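You operate a simulated robot arm through the tools that you are given. There is no shell and no other tool. Be economical: measure what you need, move in short steps, check, and stop when the job is done.

The job below is to be done with a simulated two-armed robot. You get a single attempt, and the scene is never put back.

JOB
Carry the black crate with both arms and set it on the top of the wide green belt.
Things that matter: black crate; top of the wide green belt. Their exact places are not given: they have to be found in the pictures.

Only the result counts: the job must be done as asked and must still hold three seconds after the hand-in. Knocking over, shifting, dropping, spilling or breaking anything else fails it.

ROBOT AND FRAMES
Two 7-joint arms with two-finger parallel grippers on one trunk, on a base that drives. Base frame: it is fixed to the floor where the robot stands at the start and does not move with it; the origin is under the middle of the robot, x ahead of it, y to its left, z up. Readings come in mm, degrees, newtons and seconds.
The left shoulder is at the start at [-50, 208, 1197], the right one opposite. With the tool pointing down near the work surface each hand reaches from about 100 to 820 mm from the robot's upright axis, wherever it stands, measured 20 degrees to its own side. Places, roughly: black crate (30x20x13 cm) [500, 200, 800]; top of the wide green belt [1200, 2600, 800]. Payload 4.4 kg a hand.
The tool frame of a hand sits at the grasp point between the pads (the TCP): z along the fingers, y along the line on which they close. The tips reach 23 mm beyond it. The gripper opens to 94 mm. The fingers are 38 mm wide and 10 mm thick; the gripper's body (54 by 96 mm) begins 39 mm behind the TCP.
Orientation is told as [roll, pitch, yaw] about the base's x, y, z axes, in that order, counted from this pose: with the fingers straight down and closing along the base's y, the tool's x points along the base's -x, its y along +y and its z along -z.

CONTROLS
- The arms move only by the tool nudge_tool. It takes "left_series", "right_series" or both (then of equal length, played together; a hand with none holds still); each is a list of rows, each a list of 3 entries, a list of its own where there are three numbers: the shift along the tool's x, y, z in units of 40 mm (1.0 is 40 mm), then the turn, a rotation vector about the tool's x, y, z in units of 8 degrees (1.0 is 8 degrees), then the opening, from 0 (shut) to 1 (fully open). In form: [[[tx, ty, tz], [ax, ay, az], grip], ...]. A call has 1 to 20 rows; each row shifts and turns the commanded pose from where the row before left it, along the tool's axes as they then stand. A call with a number of a shift or a turn outside -1 to 1 is refused whole. A row lasts 0.2 s, in which the tool goes at most 50 mm and 8.6 degrees; a call with a longer step from one row to the next is refused whole, and so is a gripper value outside its range. Where a pose cannot be reached the arm comes as near as it can. A force on the tool above 40 N (or 10 N above the force at the start of the call, whichever is more), or a blocked arm, ends the call early, and 0.2 s more pass. The fingers move at their own pace (about 108 mm/s each) and stop on an object; they squeeze with about 29 N. The grip force told is the motor's: it shows also when the fingers shut on nothing. Time passes only in rows, and 0.2 s behind the last, so rows that do not move let the fingers close. The reply holds the time, the measured pose of the TCP, the force on the tool along the base axes, the opening and the grip force, in the units named above and with some noise, with the torque about the TCP (base axes, N m) and any sound that the robot's microphone picked up.
- Cameras (640 x 400 px; columns grow to the right, rows downward): "scene" is now at [47.5, 11.4, 1355.3]; the picture's right is [0.27, -0.96, 0.01], its down [-0.67, -0.20, -0.71] and it looks along [0.69, 0.19, -0.70] (base axes); focal length 264 px, centre (320, 200). "left" rides on the left gripper at [87, -16, -74] in its tool frame; the picture's right is [0.18, 0.98, 0.00], its down [-0.58, 0.11, -0.81] and it looks along [-0.79, 0.15, 0.59] (tool axes); focal length 243 px, centre (320, 200). "right" rides on the right gripper at [87, 16, -74] in its tool frame; the picture's right is [-0.18, 0.98, 0.00], its down [-0.58, -0.11, -0.81] and it looks along [-0.79, -0.15, 0.59] (tool axes); focal length 243 px, centre (320, 200).
- get_image(camera): a new picture of that camera. The clock stands still meanwhile.
- raise_lower(by): slides the trunk up (or, below 0, down) by that many mm; the arms and the scene camera ride with it, the base frame stays. It gives what a move gives, with no picture.
- base_move(legs): drives the robot by 1 to 6 legs, each [ahead, left, turn to the left] in mm, mm and degrees, along the robot's own axes; the way and the turn of a leg run together, so that a leg with both is an arc; at most 1500 mm and 180 degrees a leg. The arms and the cameras ride along, it lands a little off, and it stops where it bumps. It gives what a move gives.
- pan_tilt(pan, tilt): turns the head with the scene camera to pan (to the left, within 80 degrees either way) and tilt (down, from -29 to 69), counted from straight ahead of the robot. It gives what a move gives.
- pixel_to_xyz(camera, pixels): there is no depth. For up to 12 entries [column, row, z] of the newest picture of that camera ("zoom" is the newest enlarged one), the place [x, y] in the base frame at which the ray of that pixel passes the height z, good to about 2 mm, but the place of the scene camera against the robot may be out by one fixed shift of up to 18 mm in any direction. The clock stands still meanwhile.
- zoom(camera, box): a new picture of the part [left, top, right, bottom] of that camera's present view, enlarged. The clock stands still meanwhile.
- close_job(): hands the job in; it is judged then, once.

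Go step by step. Measure first, check grasps and placings, and put right what went wrong. The budget is 80 turns and 70 pictures, counting those below and the enlarged ones. Unless the task says otherwise, let go and move clear before handing in, and close with one line.

The tools are called after ">>>" as name(argument=value, ...) on one line, values as JSON. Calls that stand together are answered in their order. nudge_tool: Moves the arms, as the interface text tells. Its arguments: {"type":"object","properties":{"left_series":{"type":"array","items":{"type":"array"}},"right_series":{"type":"array","items":{"type":"array"}}},"required":[]} The other tools are called the same way: raise_lower (by) slides the trunk up or down; base_move (legs) drives the base; pan_tilt (pan, tilt) turns the head that bears the scene camera; get_image (camera) takes a picture; pixel_to_xyz (camera, pixels) gives the place at which the rays of pixels pass given heights; zoom (camera, box) takes an enlarged picture of a part of a camera's view; close_job () hands the job in.

At the start:

```text
clock: 0.0
left_tool_pos: [413.9, 478.6, 1030.0]
left_tcp_rot: [0.0, -1.6, -0.2]
left_wrist_force: [-0.4, -0.9, 0.6]
left_moment: [-0.01, -0.01, -0.01]
left_finger_gap: 93.9
left_grip_force: 0.0
right_tool_pos: [325.9, -39.1, 1056.1]
right_tcp_rot: [-0.4, -0.3, 0.4]
right_wrist_force: [0.5, -0.2, 0.0]
right_moment: [-0.02, -0.01, 0.01]
right_finger_gap: 94.2
right_grip_force: 0.1
trunk travel left (down, up): [-275.0, 288.0]
robot x, y, heading: [-75.0, -3.4, -0.1]
head pan, tilt: [16.1, 46.0]
```

scene: 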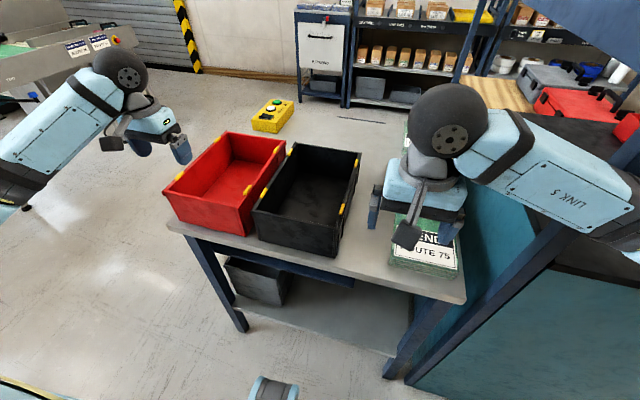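
right: 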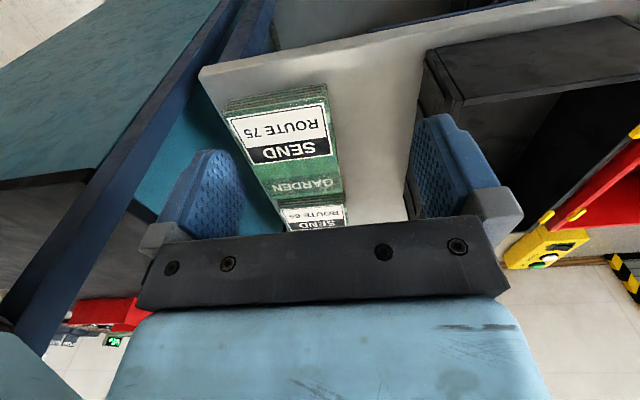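
left: 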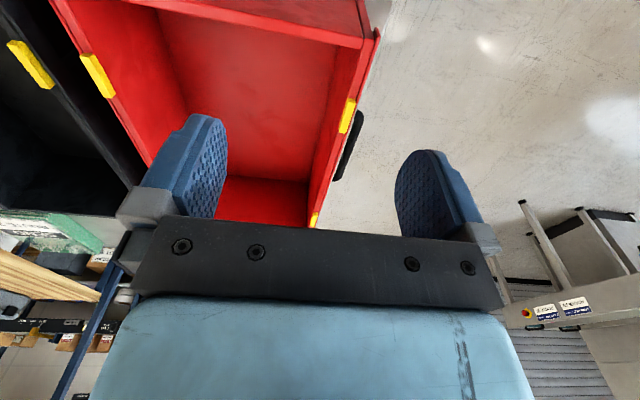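

The black crate appears at about (310,200) right beside the red crate. I'll enlarge it to measure rims and the gap.

>>> zoom(camera="scene", box=[150, 110, 390, 270])

>>> pixel_to_xyz(camera="scene", pixels=[[294, 142, 900], [361, 153, 900], [254, 211, 900], [337, 229, 900], [335, 257, 770], [465, 302, 770], [165, 222, 770], [258, 242, 770]])

```text
2.50 times, centred on (270, 190) of scene
```

zoom: 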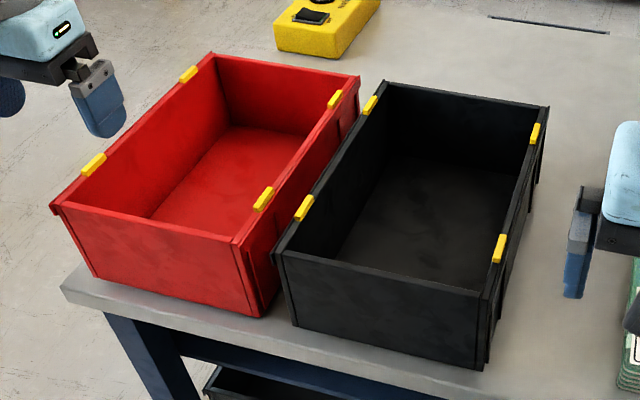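

```text
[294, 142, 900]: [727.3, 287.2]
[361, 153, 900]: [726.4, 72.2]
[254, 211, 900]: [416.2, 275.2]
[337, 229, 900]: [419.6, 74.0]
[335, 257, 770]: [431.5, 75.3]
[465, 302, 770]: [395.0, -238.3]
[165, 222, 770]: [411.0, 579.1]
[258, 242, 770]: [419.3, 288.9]
```

The rim runs about x 416–727 and y 74–280 at z≈900, with a narrow gap (~25 mm) to the red crate. Next I look left to find the belt.

>>> pan_tilt(pan=65, tilt=25)

>>> get_image(camera="scene")

```text
clock: 1.2
left_tool_pos: [416.4, 479.3, 1029.2]
left_tcp_rot: [0.0, -1.6, -0.4]
left_wrist_force: [0.1, -0.2, -0.8]
left_moment: [-0.01, -0.01, -0.01]
left_finger_gap: 93.9
left_grip_force: 0.0
right_tool_pos: [326.9, -39.6, 1056.2]
right_tcp_rot: [-0.4, -0.3, 0.4]
right_wrist_force: [0.1, -0.5, -1.0]
right_moment: [0.0, 0.01, 0.0]
right_finger_gap: 94.1
right_grip_force: 0.0
trunk travel left (down, up): [-275.0, 288.0]
robot x, y, heading: [-72.2, 1.0, -0.6]
head pan, tilt: [65.0, 25.0]
```

```text
65 pictures are left
```

scene: 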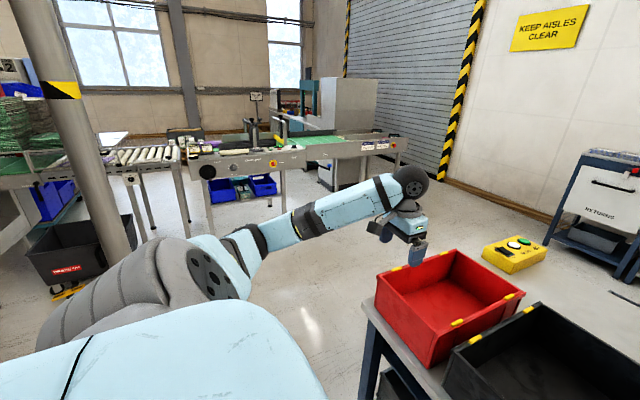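

The conveyor is at about (300,150) with a green belt; I enlarge it to tell the surfaces apart.

>>> zoom(camera="scene", box=[160, 90, 420, 230])

>>> pixel_to_xyz(camera="scene", pixels=[[200, 160, 800], [395, 140, 800], [300, 142, 800], [250, 155, 800], [350, 140, 800], [130, 165, 800], [208, 230, 0], [255, 168, 800]])

>>> get_image(camera="left")

```text
2.46 times, centred on (290, 160) of scene
```

zoom: 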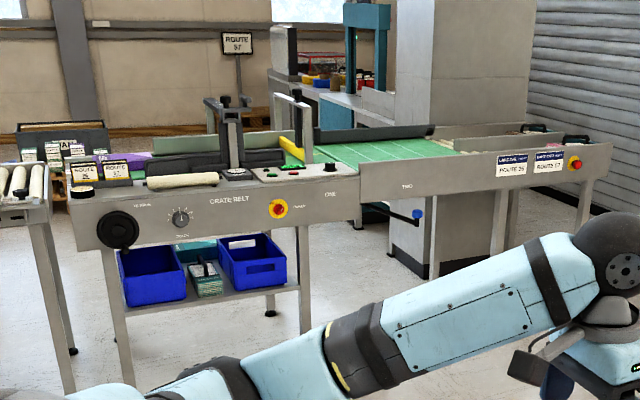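

```text
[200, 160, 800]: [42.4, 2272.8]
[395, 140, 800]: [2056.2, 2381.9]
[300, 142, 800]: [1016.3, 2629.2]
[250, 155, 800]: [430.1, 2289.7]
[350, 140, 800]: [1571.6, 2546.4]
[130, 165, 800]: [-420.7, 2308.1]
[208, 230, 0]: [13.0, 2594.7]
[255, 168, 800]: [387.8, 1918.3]
```

```text
63 pictures are left
```

left: 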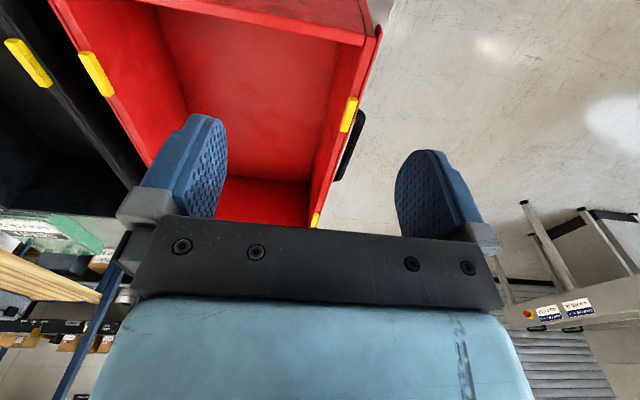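

The belt's green surface spans roughly x 900–1700, y 2300–2800. Now I measure the crate walls using the left wrist camera: black clip (28,62), red clip (97,75).

>>> pixel_to_xyz(camera="left", pixels=[[28, 62, 915], [97, 75, 915], [349, 115, 915], [316, 220, 915], [52, 115, 915], [145, 180, 915], [60, 0, 915], [147, 165, 915], [378, 35, 915]])

>>> pan_tilt(pan=16, tilt=46)

```text
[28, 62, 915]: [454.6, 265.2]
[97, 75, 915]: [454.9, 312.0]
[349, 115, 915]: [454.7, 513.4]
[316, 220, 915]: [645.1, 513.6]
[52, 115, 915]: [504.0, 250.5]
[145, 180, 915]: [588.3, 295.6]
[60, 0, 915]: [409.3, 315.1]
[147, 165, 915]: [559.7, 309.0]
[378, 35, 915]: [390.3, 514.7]
```

```text
clock: 2.3
left_tool_pos: [415.9, 479.6, 1028.0]
left_tcp_rot: [0.0, -1.5, -0.4]
left_wrist_force: [-0.1, -0.3, 0.0]
left_moment: [0.02, 0.02, 0.0]
left_finger_gap: 94.3
left_grip_force: 0.1
right_tool_pos: [324.8, -37.9, 1055.7]
right_tcp_rot: [-0.3, -0.4, 0.4]
right_wrist_force: [0.2, 0.4, 0.7]
right_moment: [0.0, -0.01, -0.03]
right_finger_gap: 94.0
right_grip_force: 0.0
trunk travel left (down, up): [-275.0, 288.0]
robot x, y, heading: [-77.4, 1.7, -0.5]
head pan, tilt: [16.0, 46.0]
```

Red crate reads 201 mm wide at z=915, so the rim height is right; the black crate's left wall is at y≈265, centre x≈550. I move both hands above the long walls and narrow the fingers.

>>> nudge_tool(left_series=[[[-0.56, -0.9, 0], [0, 0.19, 0.05], 0.4], [[-0.56, -0.9, 0], [0, 0, 0], 0.4], [[-0.56, -0.9, 0], [0, 0, 0], 0.4], [[-0.56, -0.9, 0], [0, 0, 0], 0.4], [[-0.56, -0.9, 0], [0, 0, 0], 0.4], [[-0.56, -0.9, 0], [0, 0, 0], 0.4], [[0, 0, 0], [0, 0, 0], 0.4]], right_series=[[[-0.94, 0.43, 0.117], [0.04, 0.04, 0.05], 0.4], [[-0.94, 0.43, 0.117], [0, 0, 0], 0.4], [[-0.94, 0.43, 0.117], [0, 0, 0], 0.4], [[-0.94, 0.43, 0.117], [0, 0, 0], 0.4], [[-0.94, 0.43, 0.117], [0, 0, 0], 0.4], [[-0.94, 0.43, 0.117], [0, 0, 0], 0.4], [[0, 0, 0], [0, 0, 0], 0.4]])

>>> get_image(camera="left")

>>> get_image(camera="right")

>>> get_image(camera="scene")

```text
clock: 4.1
left_tool_pos: [510.8, 269.2, 1033.4]
left_tcp_rot: [-0.5, -0.2, -1.1]
left_wrist_force: [0.2, 0.6, 0.1]
left_moment: [-0.02, 0.03, 0.0]
left_finger_gap: 37.7
left_grip_force: 0.1
right_tool_pos: [509.7, 77.7, 1033.4]
right_tcp_rot: [-1.1, -0.4, 0.4]
right_wrist_force: [-0.1, -0.2, -0.1]
right_moment: [-0.02, 0.01, 0.0]
right_finger_gap: 37.4
right_grip_force: 0.0
trunk travel left (down, up): [-275.0, 288.0]
robot x, y, heading: [-111.7, 7.1, -0.7]
head pan, tilt: [16.0, 46.0]
stopped in row 7 (left hand): the arm was blocked; the commanded pose is now the measured one
```

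```text
62 pictures are left
```

left: 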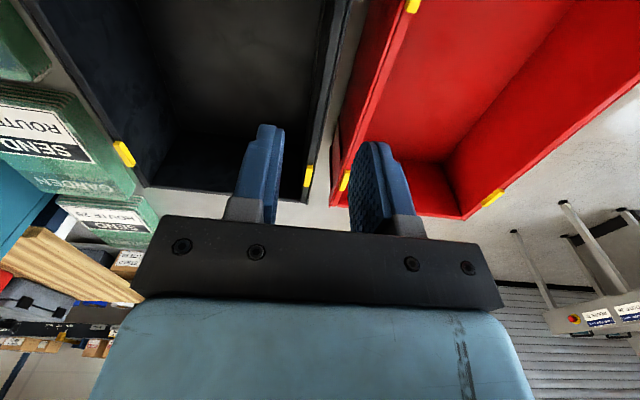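

```text
61 pictures are left
```

right: 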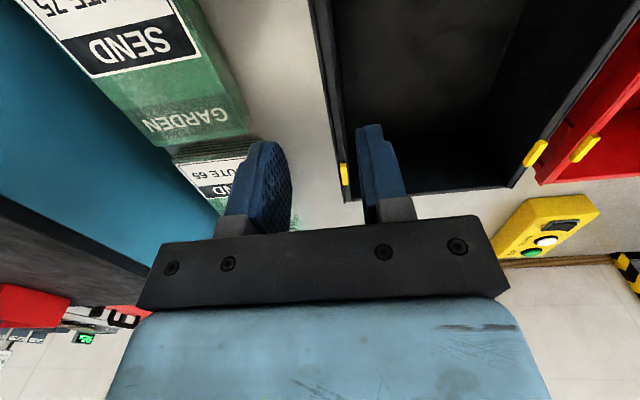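

```text
60 pictures are left
```

scene: 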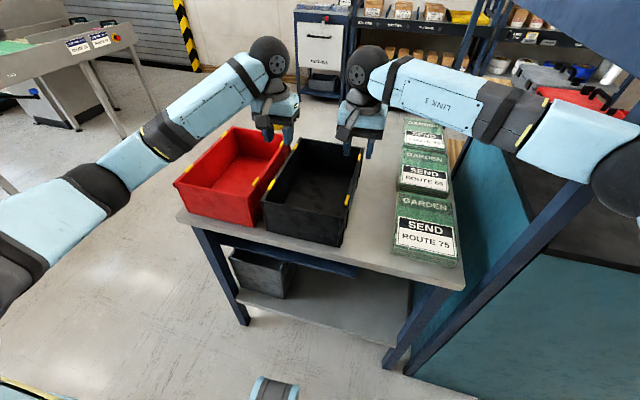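

The hands are near x=510, and the base reads 37 mm farther back than before, so I re-measure with the wrist cameras: clips at left (308,176), (345,180), right (345,174), (535,153).

>>> pixel_to_xyz(camera="left", pixels=[[308, 176, 915], [345, 180, 915], [124, 154, 915], [493, 198, 915], [412, 4, 915], [345, 5, 915], [305, 202, 915], [142, 187, 915], [465, 218, 915]])

>>> pixel_to_xyz(camera="right", pixels=[[345, 174, 915], [535, 153, 915], [585, 148, 915], [315, 0, 915], [330, 95, 915], [336, 65, 915], [510, 188, 915]])

>>> pixel_to_xyz(camera="scene", pixels=[[300, 140, 915], [361, 153, 915], [262, 205, 915], [340, 224, 915]])

```text
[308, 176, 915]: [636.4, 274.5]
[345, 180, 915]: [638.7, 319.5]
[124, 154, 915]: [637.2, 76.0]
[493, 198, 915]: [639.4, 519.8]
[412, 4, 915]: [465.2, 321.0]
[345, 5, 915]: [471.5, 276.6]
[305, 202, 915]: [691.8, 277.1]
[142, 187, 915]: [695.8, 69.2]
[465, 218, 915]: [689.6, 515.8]
```

```text
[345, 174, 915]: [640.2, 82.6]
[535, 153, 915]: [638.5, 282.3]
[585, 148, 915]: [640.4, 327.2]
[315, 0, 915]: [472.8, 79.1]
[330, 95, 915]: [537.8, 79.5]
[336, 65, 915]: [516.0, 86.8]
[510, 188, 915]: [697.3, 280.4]
```

```text
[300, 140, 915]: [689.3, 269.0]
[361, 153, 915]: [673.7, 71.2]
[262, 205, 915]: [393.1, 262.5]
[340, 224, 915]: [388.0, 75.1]
```

Own-camera wall lines: left wall y≈275, right wall y≈82, crate centre x≈546. I shift both hands ahead and sideways slightly, slowly, and watch the base.

>>> nudge_tool(left_series=[[[-0.3, 0.05, 0.2], [-0.06, 0, -0.14], 0.4], [[-0.3, 0.05, 0.2], [0, 0, 0], 0.4], [[-0.3, 0.05, 0.2], [0, 0, 0], 0.4], [[0, 0, 0], [0, 0, 0], 0.4]], right_series=[[[-0.3, 0.03, 0.2], [-0.14, 0, 0.05], 0.4], [[-0.3, 0.03, 0.2], [0, 0, 0], 0.4], [[-0.3, 0.03, 0.2], [0, 0, 0], 0.4], [[0, 0, 0], [0, 0, 0], 0.4]])

```text
clock: 5.3
left_tool_pos: [551.6, 266.5, 1005.3]
left_tcp_rot: [0.3, -0.1, -0.1]
left_wrist_force: [-0.4, 0.0, 0.1]
left_moment: [-0.03, 0.01, 0.01]
left_finger_gap: 37.5
left_grip_force: 0.1
right_tool_pos: [554.7, 70.0, 1007.8]
right_tcp_rot: [0.4, -0.5, -0.8]
right_wrist_force: [0.3, 0.1, -0.1]
right_moment: [-0.02, 0.01, 0.0]
right_finger_gap: 37.5
right_grip_force: 0.0
trunk travel left (down, up): [-275.0, 288.0]
robot x, y, heading: [-108.2, 6.5, -0.7]
head pan, tilt: [16.0, 46.0]
stopped in row 4 (left hand): the arm was blocked; the commanded pose is now the measured one
```

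Still a "blocked" notice, with y shifted −3/−8 rather than forward. I look at where the arms stand.

>>> zoom(camera="scene", box=[140, 30, 460, 230])

>>> get_image(camera="left")

>>> get_image(camera="right")

```text
2.00 times, centred on (300, 130) of scene
```

zoom: 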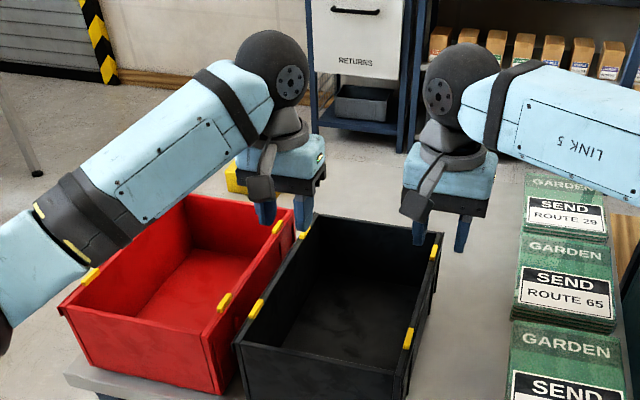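

```text
58 pictures are left
```

left: 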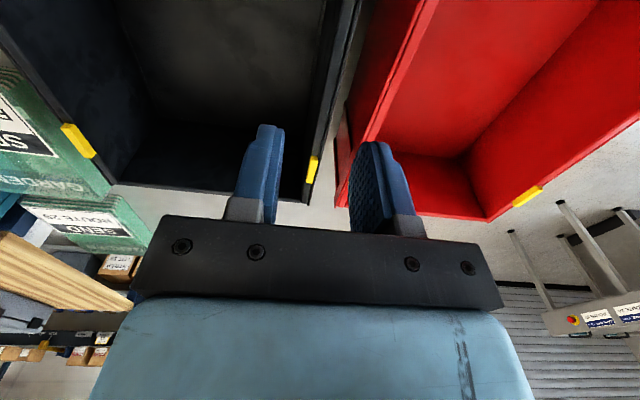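

```text
57 pictures are left
```

right: 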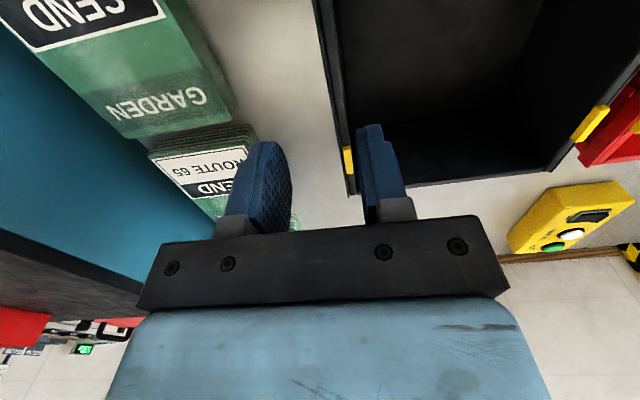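

The fingers aren't touching anything, so I check the left elbow and upper arm with the head turned.

>>> pan_tilt(pan=55, tilt=50)

>>> get_image(camera="scene")

>>> pan_tilt(pan=-35, tilt=50)

>>> get_image(camera="scene")

```text
clock: 6.4
left_tool_pos: [550.6, 268.8, 1008.6]
left_tcp_rot: [0.3, -0.3, 0.0]
left_wrist_force: [0.1, -0.1, 0.0]
left_moment: [0.0, 0.03, -0.01]
left_finger_gap: 37.3
left_grip_force: 0.1
right_tool_pos: [554.8, 69.8, 1007.5]
right_tcp_rot: [0.4, -0.4, -0.7]
right_wrist_force: [-0.1, 0.3, -0.4]
right_moment: [-0.02, -0.02, 0.0]
right_finger_gap: 37.7
right_grip_force: 0.1
trunk travel left (down, up): [-275.0, 288.0]
robot x, y, heading: [-105.0, 3.0, -0.6]
head pan, tilt: [55.0, 50.0]
```

```text
56 pictures are left
```

scene: 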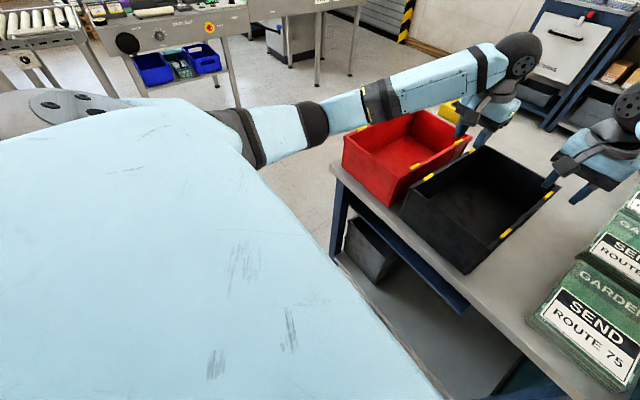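

```text
clock: 8.0
left_tool_pos: [551.1, 268.5, 1007.4]
left_tcp_rot: [0.3, -0.3, 0.0]
left_wrist_force: [0.1, 0.1, -1.0]
left_moment: [0.01, -0.01, -0.03]
left_finger_gap: 37.5
left_grip_force: 0.1
right_tool_pos: [554.2, 69.6, 1007.8]
right_tcp_rot: [0.4, -0.3, -0.7]
right_wrist_force: [-0.2, -1.1, 0.5]
right_moment: [0.0, -0.05, 0.01]
right_finger_gap: 37.5
right_grip_force: 0.1
trunk travel left (down, up): [-275.0, 288.0]
robot x, y, heading: [-109.4, -0.8, -0.5]
head pan, tilt: [-35.0, 50.0]
```

```text
55 pictures are left
```

scene: 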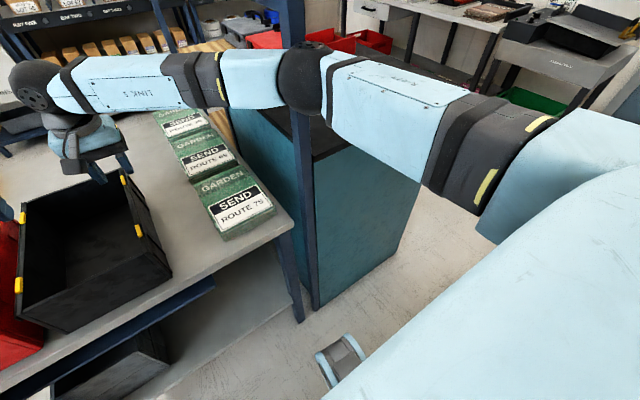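

The right elbow at (310,80) lies right at the blue post (≈x 290–310 px) — likely what pushed the base back. I measure post and elbow.

>>> pixel_to_xyz(camera="scene", pixels=[[315, 305, 0], [307, 200, 600], [307, 200, 500], [300, 130, 900], [291, 30, 1250], [310, 85, 1150], [325, 70, 1150], [310, 155, 800]])

>>> zoom(camera="scene", box=[200, 0, 400, 125])

```text
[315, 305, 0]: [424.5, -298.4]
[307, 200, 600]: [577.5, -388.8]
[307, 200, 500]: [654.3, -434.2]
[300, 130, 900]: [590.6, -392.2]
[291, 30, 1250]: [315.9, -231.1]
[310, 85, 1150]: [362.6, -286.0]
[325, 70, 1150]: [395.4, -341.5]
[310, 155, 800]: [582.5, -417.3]
```

```text
3.20 times, centred on (300, 62) of scene
```

zoom: 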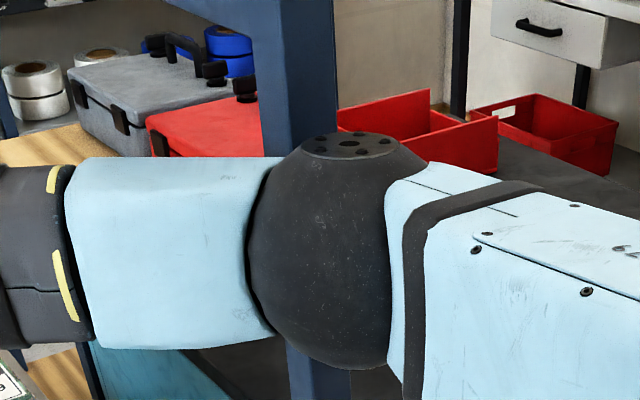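

The post stands at about (424,−298) and the right elbow (~(380,−310), z 1150) is against it. I back off a little and shift the robot left so it stands square before the crate.

>>> base_move(legs=[[-60, 0, 0], [0, 170, 0.5]])

>>> get_image(camera="scene")

```text
clock: 10.7
left_tool_pos: [513.1, 443.9, 987.5]
left_tcp_rot: [0.5, 1.5, 0.6]
left_wrist_force: [0.9, 0.6, 0.5]
left_moment: [0.03, 0.01, 0.0]
left_finger_gap: 37.7
left_grip_force: 0.0
right_tool_pos: [518.6, 244.9, 986.0]
right_tcp_rot: [0.5, 1.4, -0.2]
right_wrist_force: [-0.8, 0.0, 0.1]
right_moment: [0.03, 0.04, -0.01]
right_finger_gap: 37.6
right_grip_force: 0.0
trunk travel left (down, up): [-275.0, 288.0]
robot x, y, heading: [-163.4, 174.9, 0.1]
head pan, tilt: [-35.0, 50.0]
```

```text
53 pictures are left
```

scene: 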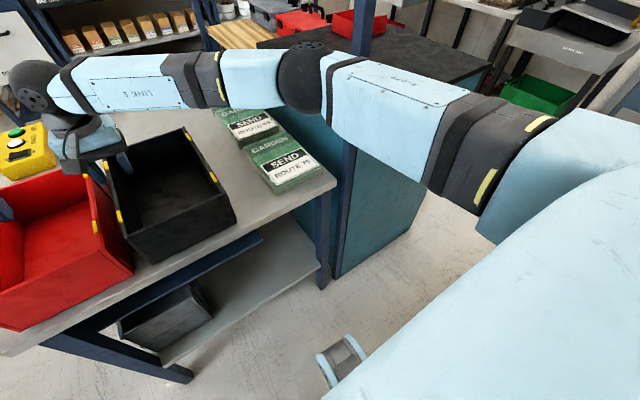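

The right arm is now clear of the post. I bring both hands back over the black crate's walls.

>>> nudge_tool(left_series=[[[-0.17, -0.85, 0], [-0.06, -0.19, 0.08], 0.4], [[-0.17, -0.85, 0], [0, 0, 0], 0.4], [[-0.17, -0.85, 0], [0, 0, 0], 0.4], [[-0.17, -0.85, 0], [0, 0, 0], 0.4], [[-0.17, -0.85, 0], [0, 0, 0], 0.4], [[0, 0, 0], [0, 0, 0], 0.4]], right_series=[[[-0.15, -0.82, 0], [-0.06, -0.17, -0.03], 0.4], [[-0.15, -0.82, 0], [0, 0, 0], 0.4], [[-0.15, -0.82, 0], [0, 0, 0], 0.4], [[-0.15, -0.82, 0], [0, 0, 0], 0.4], [[-0.15, -0.82, 0], [0, 0, 0], 0.4], [[0, 0, 0], [0, 0, 0], 0.4]])

>>> get_image(camera="left")

>>> get_image(camera="right")

```text
clock: 12.1
left_tool_pos: [547.6, 275.0, 985.3]
left_tcp_rot: [1.0, 0.0, -0.1]
left_wrist_force: [0.0, 0.6, -0.4]
left_moment: [-0.01, 0.01, 0.0]
left_finger_gap: 37.5
left_grip_force: 0.1
right_tool_pos: [548.3, 81.6, 981.8]
right_tcp_rot: [1.0, 0.1, 0.2]
right_wrist_force: [0.0, 0.3, -0.4]
right_moment: [0.0, 0.01, -0.01]
right_finger_gap: 37.4
right_grip_force: 0.1
trunk travel left (down, up): [-275.0, 288.0]
robot x, y, heading: [-164.6, 173.0, 0.0]
head pan, tilt: [-35.0, 50.0]
```

```text
52 pictures are left
```

left: 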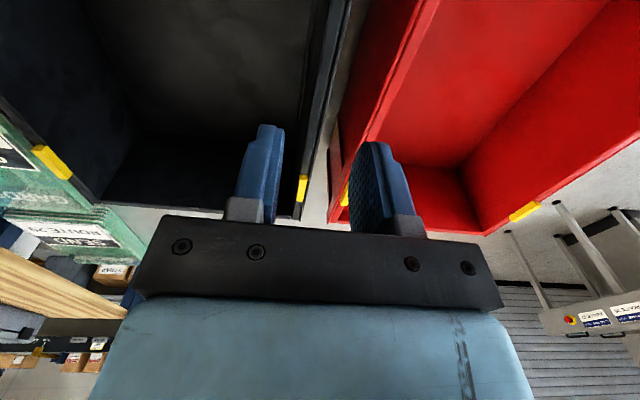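

```text
51 pictures are left
```

right: 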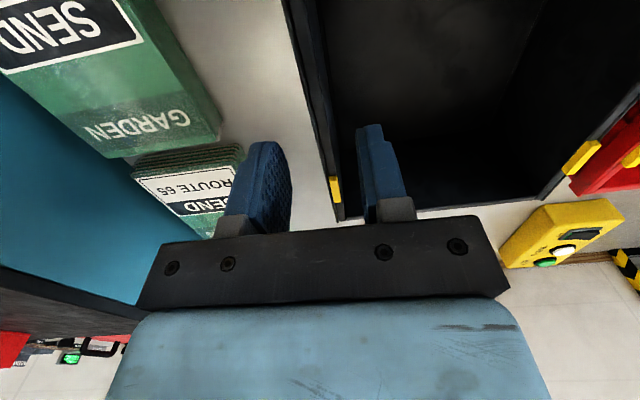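

I re-measure the walls at this height: clips left (302,187), right (336,189), and wall edges.

>>> pixel_to_xyz(camera="left", pixels=[[302, 187, 915], [325, 60, 915], [318, 60, 915], [333, 60, 915], [388, 60, 915], [398, 60, 915], [52, 162, 915], [299, 218, 915], [346, 190, 915]])

>>> pixel_to_xyz(camera="right", pixels=[[336, 189, 915], [314, 80, 915], [308, 80, 915], [320, 80, 915], [580, 158, 915], [341, 220, 915]])

>>> zoom(camera="left", box=[230, 0, 430, 230])

```text
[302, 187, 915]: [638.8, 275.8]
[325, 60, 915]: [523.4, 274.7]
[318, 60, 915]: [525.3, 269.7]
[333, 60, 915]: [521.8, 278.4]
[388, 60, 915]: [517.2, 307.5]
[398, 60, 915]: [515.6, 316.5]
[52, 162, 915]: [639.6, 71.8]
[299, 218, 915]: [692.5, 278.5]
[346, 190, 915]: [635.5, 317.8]
```

```text
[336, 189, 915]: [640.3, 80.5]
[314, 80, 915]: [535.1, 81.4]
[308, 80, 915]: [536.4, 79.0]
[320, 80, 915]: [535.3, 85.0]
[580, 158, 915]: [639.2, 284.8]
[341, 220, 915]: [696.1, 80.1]
```

```text
1.74 times, centred on (330, 115) of left
```

zoom: 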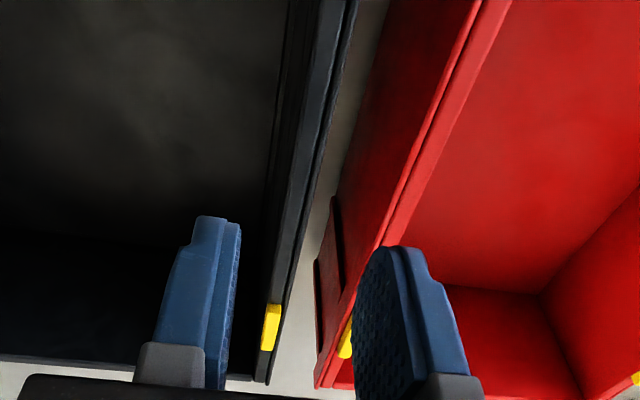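

Walls: left centre y≈275, red's near edge y≈307; right wall centre y≈81. With a 26 mm opening the outer left finger fits in y 288–298, so I descend to TCP z≈898.

>>> nudge_tool(left_series=[[[0, 0, 0], [0.125, 0, 0], 0.28], [[0, 0, 0], [0, 0, 0], 0.28], [[0, 0, 0.44], [0, 0, 0], 0.28], [[0, 0, 0.44], [0, 0, 0], 0.28], [[0, 0, 0.44], [0, 0, 0], 0.28], [[0, 0, 0.44], [0, 0, 0], 0.28], [[0, 0, 0.44], [0, 0, 0], 0.28], [[0, 0, 0], [0, 0, 0], 0.28]], right_series=[[[0, 0, 0], [0.125, 0, 0], 0.28], [[0, 0, 0], [0, 0, 0], 0.28], [[0, 0, 0.42], [0, 0, 0], 0.28], [[0, 0, 0.42], [0, 0, 0], 0.28], [[0, 0, 0.42], [0, 0, 0], 0.28], [[0, 0, 0.42], [0, 0, 0], 0.28], [[0, 0, 0.42], [0, 0, 0], 0.28], [[0, 0, 0], [0, 0, 0], 0.28]])

>>> pan_tilt(pan=0, tilt=46)

>>> get_image(camera="scene")

>>> get_image(camera="left")

>>> get_image(camera="right")

```text
clock: 13.9
left_tool_pos: [546.3, 273.1, 895.9]
left_tcp_rot: [0.0, 0.1, -0.2]
left_wrist_force: [0.6, 0.5, -0.3]
left_moment: [0.01, 0.0, -0.02]
left_finger_gap: 26.5
left_grip_force: 0.0
right_tool_pos: [547.9, 81.8, 899.2]
right_tcp_rot: [-0.1, 0.1, 0.1]
right_wrist_force: [-0.9, 0.6, 0.7]
right_moment: [-0.04, 0.02, 0.05]
right_finger_gap: 26.3
right_grip_force: 0.0
trunk travel left (down, up): [-275.0, 288.0]
robot x, y, heading: [-164.7, 173.6, -0.0]
head pan, tilt: [-35.0, 50.0]
```

```text
clock: 14.9
left_tool_pos: [547.2, 273.9, 895.8]
left_tcp_rot: [0.1, 0.1, -0.1]
left_wrist_force: [0.2, 0.7, 0.0]
left_moment: [0.02, -0.03, -0.01]
left_finger_gap: 26.5
left_grip_force: 0.0
right_tool_pos: [548.0, 81.2, 898.5]
right_tcp_rot: [0.0, 0.3, 0.1]
right_wrist_force: [-0.1, -0.2, -0.1]
right_moment: [0.0, 0.0, -0.01]
right_finger_gap: 26.1
right_grip_force: 0.0
trunk travel left (down, up): [-275.0, 288.0]
robot x, y, heading: [-165.1, 170.3, -0.3]
head pan, tilt: [0.0, 46.0]
```

```text
49 pictures are left
```

scene: 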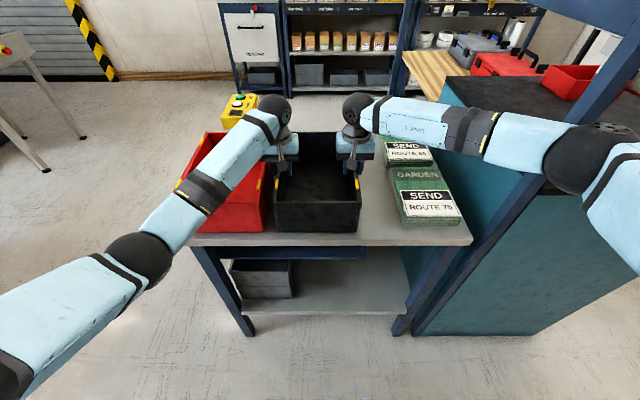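

```text
48 pictures are left
```

left: 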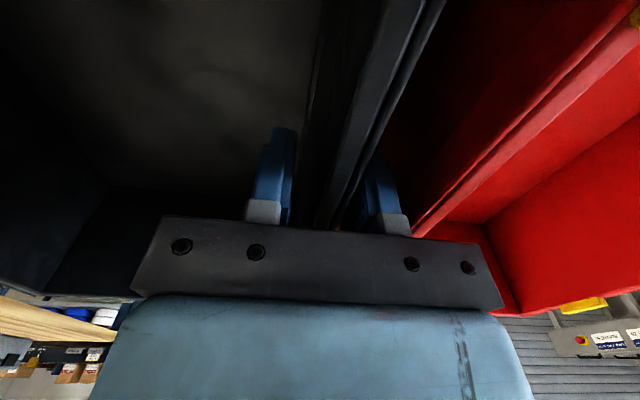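

```text
47 pictures are left
```

right: 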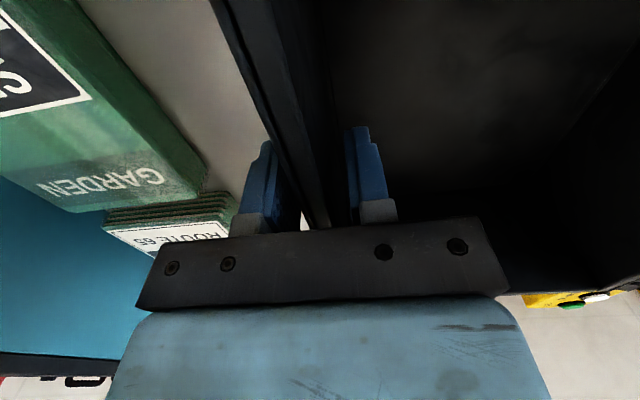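

Both walls are between the fingers and nothing is touched. I close both grippers.

>>> nudge_tool(left_series=[[[0, 0, 0], [0, 0, 0], 0.1], [[0, 0, 0], [0, 0, 0], 0], [[0, 0, 0], [0, 0, 0], 0], [[0, 0, 0], [0, 0, 0], 0]], right_series=[[[0, 0, 0], [0, 0, 0], 0.1], [[0, 0, 0], [0, 0, 0], 0], [[0, 0, 0], [0, 0, 0], 0], [[0, 0, 0], [0, 0, 0], 0]])

```text
clock: 15.9
left_tool_pos: [546.7, 273.3, 894.9]
left_tcp_rot: [0.0, 0.0, -0.1]
left_wrist_force: [1.4, -1.9, 0.9]
left_moment: [0.0, -0.02, 0.44]
left_finger_gap: 8.0
left_grip_force: 29.0
right_tool_pos: [547.2, 81.4, 899.1]
right_tcp_rot: [0.0, 0.2, 0.1]
right_wrist_force: [-0.1, 2.0, -0.2]
right_moment: [-0.17, -0.01, -0.63]
right_finger_gap: 8.0
right_grip_force: 29.2
trunk travel left (down, up): [-275.0, 288.0]
robot x, y, heading: [-161.6, 174.0, 0.1]
head pan, tilt: [0.0, 46.0]
```

Both grips hold an 8 mm wall at 29 N. I lift by the trunk in a small step first.

>>> raise_lower(by=40)

>>> get_image(camera="scene")

```text
clock: 16.8
left_tool_pos: [547.8, 273.0, 934.8]
left_tcp_rot: [0.1, 0.1, -0.2]
left_wrist_force: [-0.4, -3.0, -1.6]
left_moment: [0.01, -0.18, 0.52]
left_finger_gap: 8.1
left_grip_force: 29.0
right_tool_pos: [549.4, 80.3, 938.8]
right_tcp_rot: [-0.1, 0.3, 0.0]
right_wrist_force: [-0.2, 3.4, -3.4]
right_moment: [-0.07, 0.1, -0.59]
right_finger_gap: 7.9
right_grip_force: 29.5
trunk travel left (down, up): [-315.0, 248.0]
robot x, y, heading: [-165.5, 176.0, 0.0]
head pan, tilt: [0.0, 46.0]
```

```text
46 pictures are left
```

scene: 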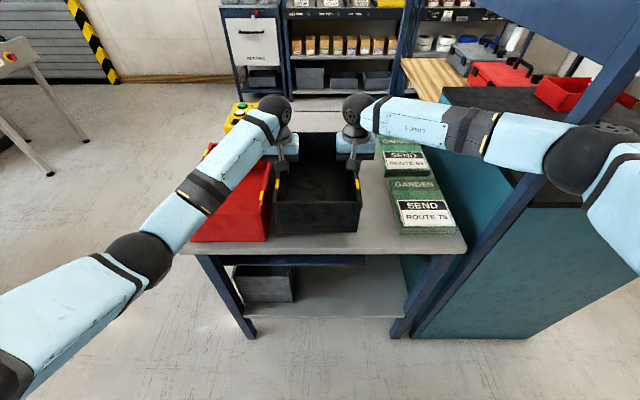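

The crate lifted level and light (~5 N). I lift clear of the red crate, then back off from the table.

>>> raise_lower(by=140)

>>> base_move(legs=[[-300, 0, 0]])

>>> get_image(camera="scene")

```text
clock: 18.4
left_tool_pos: [547.0, 272.9, 1074.7]
left_tcp_rot: [0.0, 0.0, -0.1]
left_wrist_force: [-1.3, -4.3, -1.4]
left_moment: [-0.06, -0.09, 0.49]
left_finger_gap: 8.0
left_grip_force: 29.0
right_tool_pos: [548.8, 80.1, 1077.3]
right_tcp_rot: [0.0, 0.3, 0.1]
right_wrist_force: [0.3, 3.5, -3.0]
right_moment: [-0.12, 0.07, -0.67]
right_finger_gap: 8.0
right_grip_force: 29.0
trunk travel left (down, up): [-455.0, 108.0]
robot x, y, heading: [-163.5, 175.0, 0.0]
head pan, tilt: [0.0, 46.0]
```

```text
clock: 20.5
left_tool_pos: [247.2, 275.9, 1074.2]
left_tcp_rot: [0.0, 0.1, 0.1]
left_wrist_force: [0.1, -4.6, -2.1]
left_moment: [-0.04, 0.0, 0.49]
left_finger_gap: 7.7
left_grip_force: 29.5
right_tool_pos: [249.5, 82.3, 1079.4]
right_tcp_rot: [0.0, 0.2, 0.2]
right_wrist_force: [1.0, 4.7, -3.9]
right_moment: [-0.14, -0.08, -0.62]
right_finger_gap: 8.2
right_grip_force: 29.1
trunk travel left (down, up): [-455.0, 108.0]
robot x, y, heading: [-462.2, 173.0, -0.1]
head pan, tilt: [0.0, 46.0]
```

```text
45 pictures are left
```

scene: 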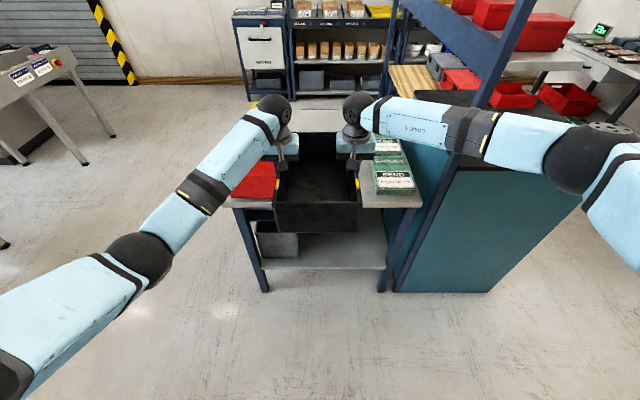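

The crate is carried level. Before turning I look left for obstacles.

>>> pan_tilt(pan=60, tilt=30)

>>> get_image(camera="scene")

```text
clock: 21.8
left_tool_pos: [246.9, 276.5, 1075.6]
left_tcp_rot: [0.0, 0.0, 0.1]
left_wrist_force: [-1.2, -1.7, -1.1]
left_moment: [-0.06, -0.1, 0.44]
left_finger_gap: 7.7
left_grip_force: 28.4
right_tool_pos: [249.1, 82.2, 1077.4]
right_tcp_rot: [0.0, 0.1, 0.1]
right_wrist_force: [0.1, 2.4, -3.8]
right_moment: [-0.15, 0.04, -0.6]
right_finger_gap: 7.7
right_grip_force: 29.0
trunk travel left (down, up): [-455.0, 108.0]
robot x, y, heading: [-463.1, 174.9, 0.0]
head pan, tilt: [60.0, 30.0]
```

```text
44 pictures are left
```

scene: 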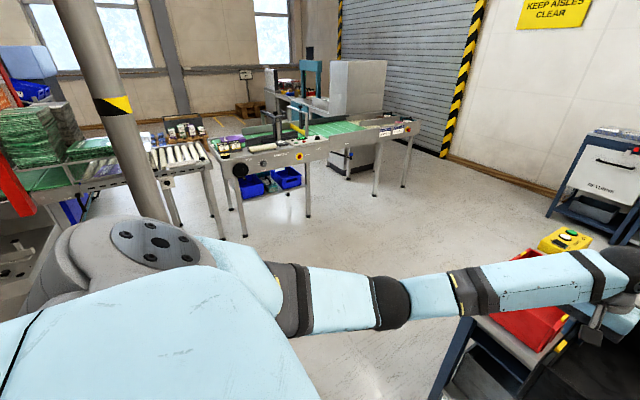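

The aisle to the left is clear; the striped pole is triangulated near (−600, 2080). I turn left in place and drive ahead.

>>> base_move(legs=[[0, 0, 90], [850, 0, 0]])

>>> pan_tilt(pan=-45, tilt=30)

>>> get_image(camera="scene")

```text
clock: 30.1
left_tool_pos: [-565.2, 1733.3, 1076.6]
left_tcp_rot: [0.0, 0.1, 90.1]
left_wrist_force: [2.0, -8.9, -4.6]
left_moment: [-0.75, -0.29, 0.88]
left_finger_gap: 8.0
left_grip_force: 28.8
right_tool_pos: [-374.1, 1735.9, 1079.5]
right_tcp_rot: [0.0, 0.2, 90.3]
right_wrist_force: [0.9, -6.1, -4.4]
right_moment: [-0.79, -0.25, -0.19]
right_finger_gap: 8.0
right_grip_force: 29.1
trunk travel left (down, up): [-455.0, 108.0]
robot x, y, heading: [-460.4, 1024.5, 90.2]
head pan, tilt: [60.0, 30.0]
```

```text
clock: 32.0
left_tool_pos: [-565.0, 1734.5, 1074.3]
left_tcp_rot: [0.0, 0.1, 90.1]
left_wrist_force: [2.0, -5.9, -3.3]
left_moment: [0.03, -0.29, 0.8]
left_finger_gap: 7.8
left_grip_force: 29.4
right_tool_pos: [-373.6, 1735.9, 1078.6]
right_tcp_rot: [0.0, 0.2, 90.1]
right_wrist_force: [0.1, -4.1, -5.2]
right_moment: [-0.22, -0.25, -0.34]
right_finger_gap: 7.9
right_grip_force: 28.6
trunk travel left (down, up): [-455.0, 108.0]
robot x, y, heading: [-463.9, 1024.1, 89.9]
head pan, tilt: [-45.0, 30.0]
```

```text
43 pictures are left
```

scene: 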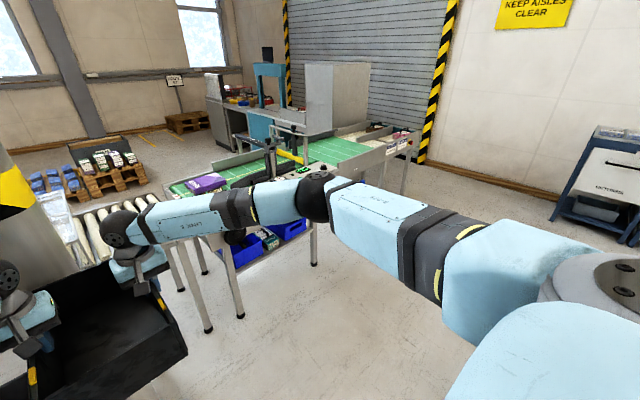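

The crate is still held level; the pole is close ahead-left, so I move right (toward +x) along the aisle, which is clear in the picture.

>>> base_move(legs=[[0, -1400, 0]])

>>> pan_tilt(pan=0, tilt=30)

>>> get_image(camera="scene")

```text
clock: 44.4
left_tool_pos: [834.9, 1732.6, 1075.0]
left_tcp_rot: [0.1, 0.1, 89.9]
left_wrist_force: [2.4, 1.0, -1.2]
left_moment: [0.01, -0.23, 0.72]
left_finger_gap: 8.1
left_grip_force: 29.4
right_tool_pos: [1026.9, 1733.1, 1076.5]
right_tcp_rot: [0.0, 0.3, 90.0]
right_wrist_force: [-1.7, -1.3, -4.5]
right_moment: [-0.02, -0.13, -0.36]
right_finger_gap: 7.8
right_grip_force: 29.0
trunk travel left (down, up): [-455.0, 108.0]
robot x, y, heading: [934.6, 1022.2, 89.7]
head pan, tilt: [-45.0, 30.0]
```

```text
clock: 45.5
left_tool_pos: [834.1, 1732.2, 1075.1]
left_tcp_rot: [0.0, 0.2, 89.9]
left_wrist_force: [1.9, 0.1, -0.8]
left_moment: [-0.11, -0.17, 0.58]
left_finger_gap: 8.2
left_grip_force: 28.7
right_tool_pos: [1027.4, 1732.5, 1078.2]
right_tcp_rot: [0.0, 0.2, 90.1]
right_wrist_force: [-2.2, -0.8, -3.7]
right_moment: [0.14, -0.09, -0.49]
right_finger_gap: 8.1
right_grip_force: 29.5
trunk travel left (down, up): [-455.0, 108.0]
robot x, y, heading: [932.8, 1016.5, 89.6]
head pan, tilt: [0.0, 30.0]
```

```text
42 pictures are left
```

scene: 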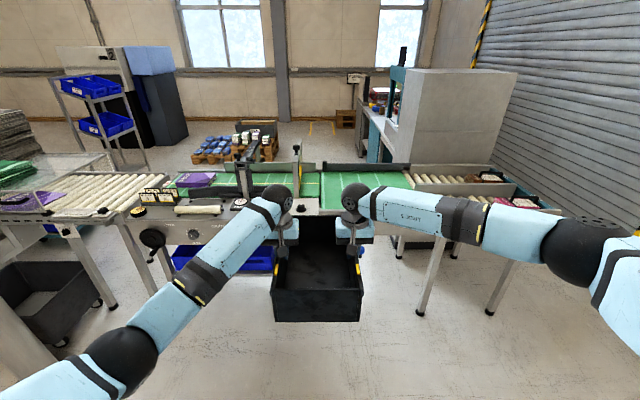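

>>> zoom(camera="scene", box=[130, 120, 570, 300])

>>> pixel_to_xyz(camera="scene", pixels=[[318, 200, 800], [300, 172, 800], [325, 172, 800], [410, 172, 800], [435, 213, 800], [175, 187, 800], [250, 172, 800], [490, 170, 800], [400, 190, 800], [330, 205, 800]])

```text
1.45 times, centred on (350, 210) of scene
```

zoom: 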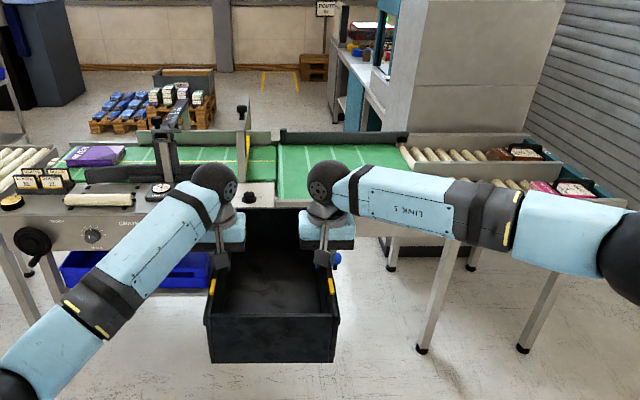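

```text
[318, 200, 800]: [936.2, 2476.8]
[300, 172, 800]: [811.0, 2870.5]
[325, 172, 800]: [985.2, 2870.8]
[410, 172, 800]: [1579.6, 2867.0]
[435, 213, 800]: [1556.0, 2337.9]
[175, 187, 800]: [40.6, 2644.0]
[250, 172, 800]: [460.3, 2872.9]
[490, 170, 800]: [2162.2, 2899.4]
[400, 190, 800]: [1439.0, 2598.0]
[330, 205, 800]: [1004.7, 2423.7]
```

The wide belt (unit TWO) spans roughly x 950–1560, y 2400–2870, with a guide bar behind. I strafe to x≈1220 and approach partway, then re-measure.

>>> base_move(legs=[[0, -300, 0.3], [400, 0, 0]])

>>> pan_tilt(pan=0, tilt=38)

>>> get_image(camera="scene")

>>> get_image(camera="left")

>>> get_image(camera="right")

```text
clock: 50.8
left_tool_pos: [1127.8, 2129.0, 1074.8]
left_tcp_rot: [0.1, 0.1, 90.2]
left_wrist_force: [2.1, 1.4, -1.0]
left_moment: [0.08, -0.2, 0.63]
left_finger_gap: 8.0
left_grip_force: 28.7
right_tool_pos: [1320.1, 2130.5, 1077.6]
right_tcp_rot: [0.0, 0.3, 90.3]
right_wrist_force: [-2.0, -0.9, -4.6]
right_moment: [-0.1, -0.11, -0.48]
right_finger_gap: 7.9
right_grip_force: 29.0
trunk travel left (down, up): [-455.0, 108.0]
robot x, y, heading: [1230.1, 1418.1, 90.1]
head pan, tilt: [0.0, 30.0]
```

```text
clock: 51.5
left_tool_pos: [1127.2, 2130.0, 1073.8]
left_tcp_rot: [0.0, 0.1, 90.3]
left_wrist_force: [1.9, -0.3, -0.8]
left_moment: [0.07, -0.2, 0.42]
left_finger_gap: 8.1
left_grip_force: 28.9
right_tool_pos: [1318.8, 2131.9, 1077.6]
right_tcp_rot: [0.1, 0.3, 90.2]
right_wrist_force: [-1.3, 0.9, -3.6]
right_moment: [-0.03, -0.05, -0.52]
right_finger_gap: 7.6
right_grip_force: 29.0
trunk travel left (down, up): [-455.0, 108.0]
robot x, y, heading: [1228.3, 1420.0, 89.8]
head pan, tilt: [0.0, 38.0]
```

```text
40 pictures are left
```

scene: 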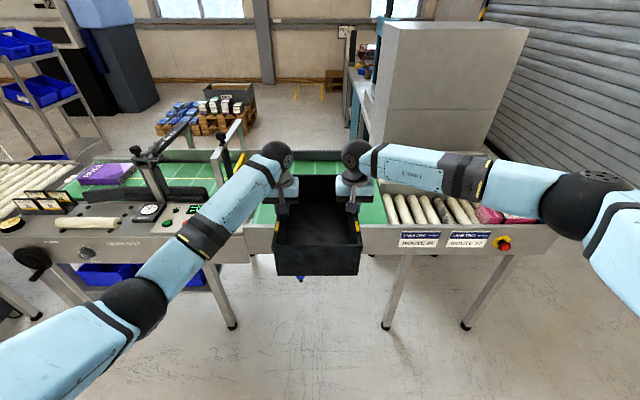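

```text
39 pictures are left
```

left: 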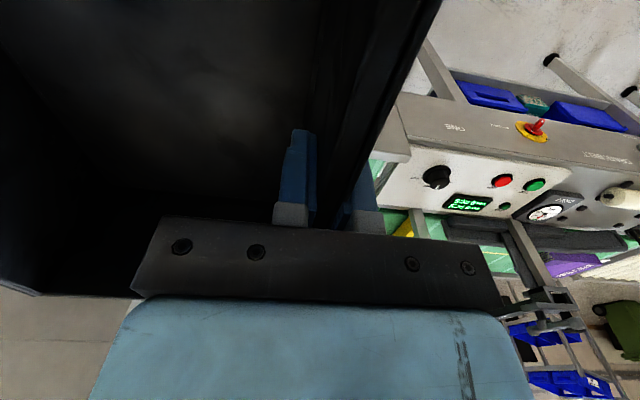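

```text
38 pictures are left
```

right: 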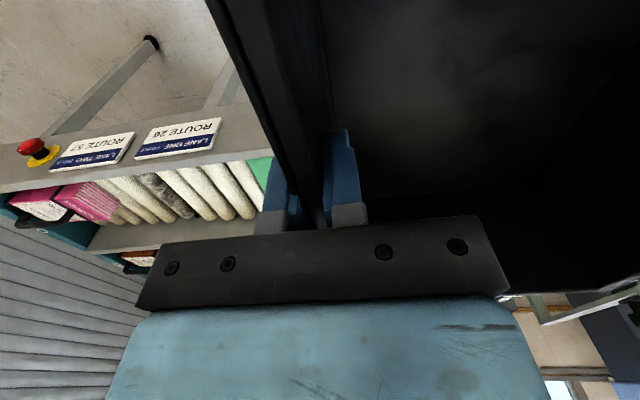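

I zoom on the belt's edges to find where the green begins and ends.

>>> zoom(camera="scene", box=[200, 130, 440, 280])

>>> pixel_to_xyz(camera="scene", pixels=[[250, 224, 820], [260, 205, 800], [380, 222, 800], [382, 192, 800], [388, 224, 800], [250, 222, 800], [300, 160, 800], [253, 152, 820], [275, 154, 800]])

>>> pixel_to_xyz(camera="left", pixels=[[405, 105, 820], [410, 155, 820], [375, 160, 800], [380, 185, 800]])

>>> pixel_to_xyz(camera="right", pixels=[[250, 110, 820], [255, 155, 820], [268, 162, 800], [262, 205, 800]])

```text
2.67 times, centred on (320, 205) of scene
```

zoom: 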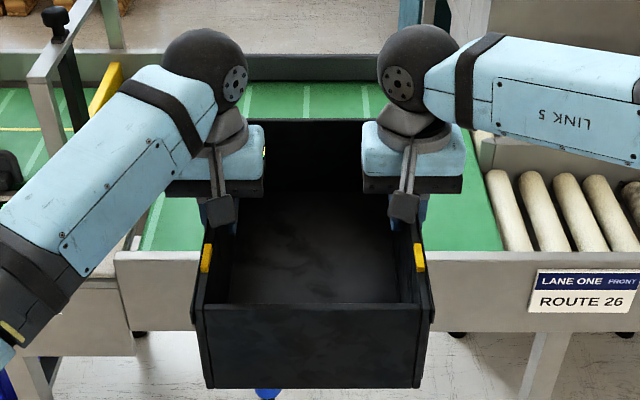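

```text
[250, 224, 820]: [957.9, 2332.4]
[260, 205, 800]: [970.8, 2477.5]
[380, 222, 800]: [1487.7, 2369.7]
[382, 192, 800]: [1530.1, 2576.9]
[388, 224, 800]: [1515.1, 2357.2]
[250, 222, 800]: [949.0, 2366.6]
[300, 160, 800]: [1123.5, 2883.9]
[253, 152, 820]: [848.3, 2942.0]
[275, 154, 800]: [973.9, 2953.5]
```

```text
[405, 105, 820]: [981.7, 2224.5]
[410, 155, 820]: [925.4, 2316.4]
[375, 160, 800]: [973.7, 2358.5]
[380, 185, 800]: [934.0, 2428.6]
```

```text
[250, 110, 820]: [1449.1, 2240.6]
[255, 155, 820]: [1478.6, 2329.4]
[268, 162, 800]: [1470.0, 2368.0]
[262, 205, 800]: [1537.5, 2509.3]
```

Belt top spans x 950–1500, y 2360–2880; the crate is centred at x≈1223. I drive ahead 450 mm to put it over the belt.

>>> base_move(legs=[[450, 0, 0]])

>>> get_image(camera="scene")

>>> get_image(camera="left")

>>> get_image(camera="right")

```text
clock: 54.2
left_tool_pos: [1127.9, 2581.5, 1076.3]
left_tcp_rot: [0.0, 0.1, 90.1]
left_wrist_force: [1.7, 0.7, -1.0]
left_moment: [-0.02, -0.18, 0.52]
left_finger_gap: 8.2
left_grip_force: 29.2
right_tool_pos: [1321.1, 2582.5, 1078.3]
right_tcp_rot: [0.0, 0.2, 90.2]
right_wrist_force: [-1.4, -0.5, -2.8]
right_moment: [0.09, -0.09, -0.52]
right_finger_gap: 7.9
right_grip_force: 29.2
trunk travel left (down, up): [-455.0, 108.0]
robot x, y, heading: [1230.3, 1867.5, 89.8]
head pan, tilt: [0.0, 38.0]
```

```text
36 pictures are left
```

scene: 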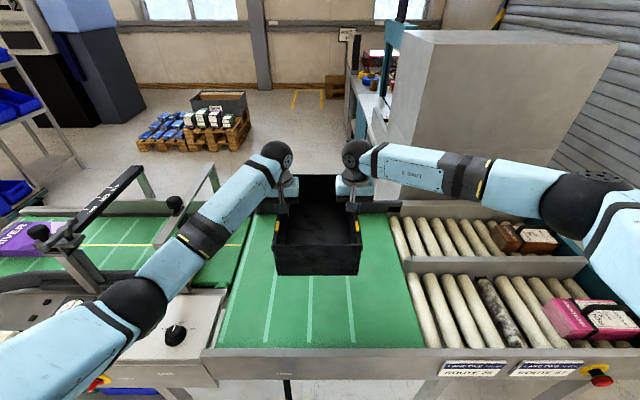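

```text
35 pictures are left
```

left: 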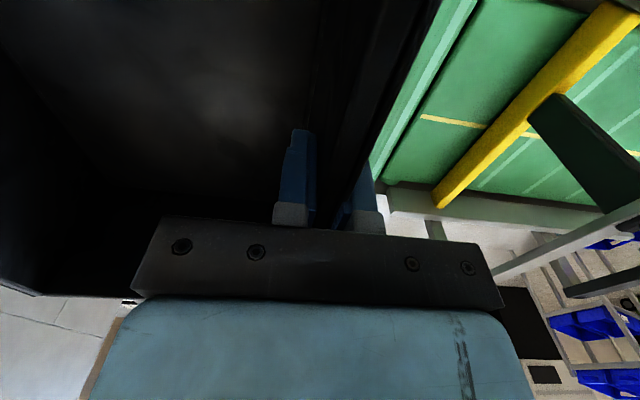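

```text
34 pictures are left
```

right: 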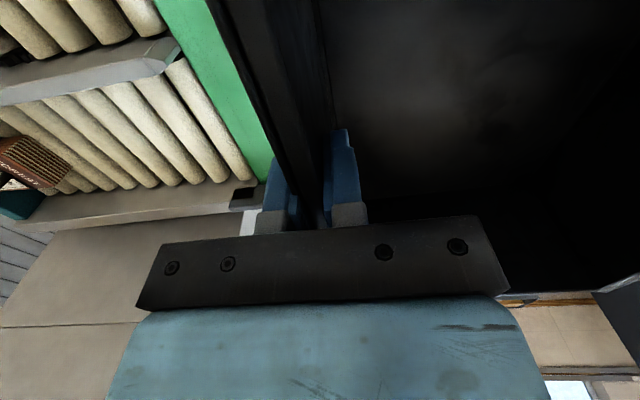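

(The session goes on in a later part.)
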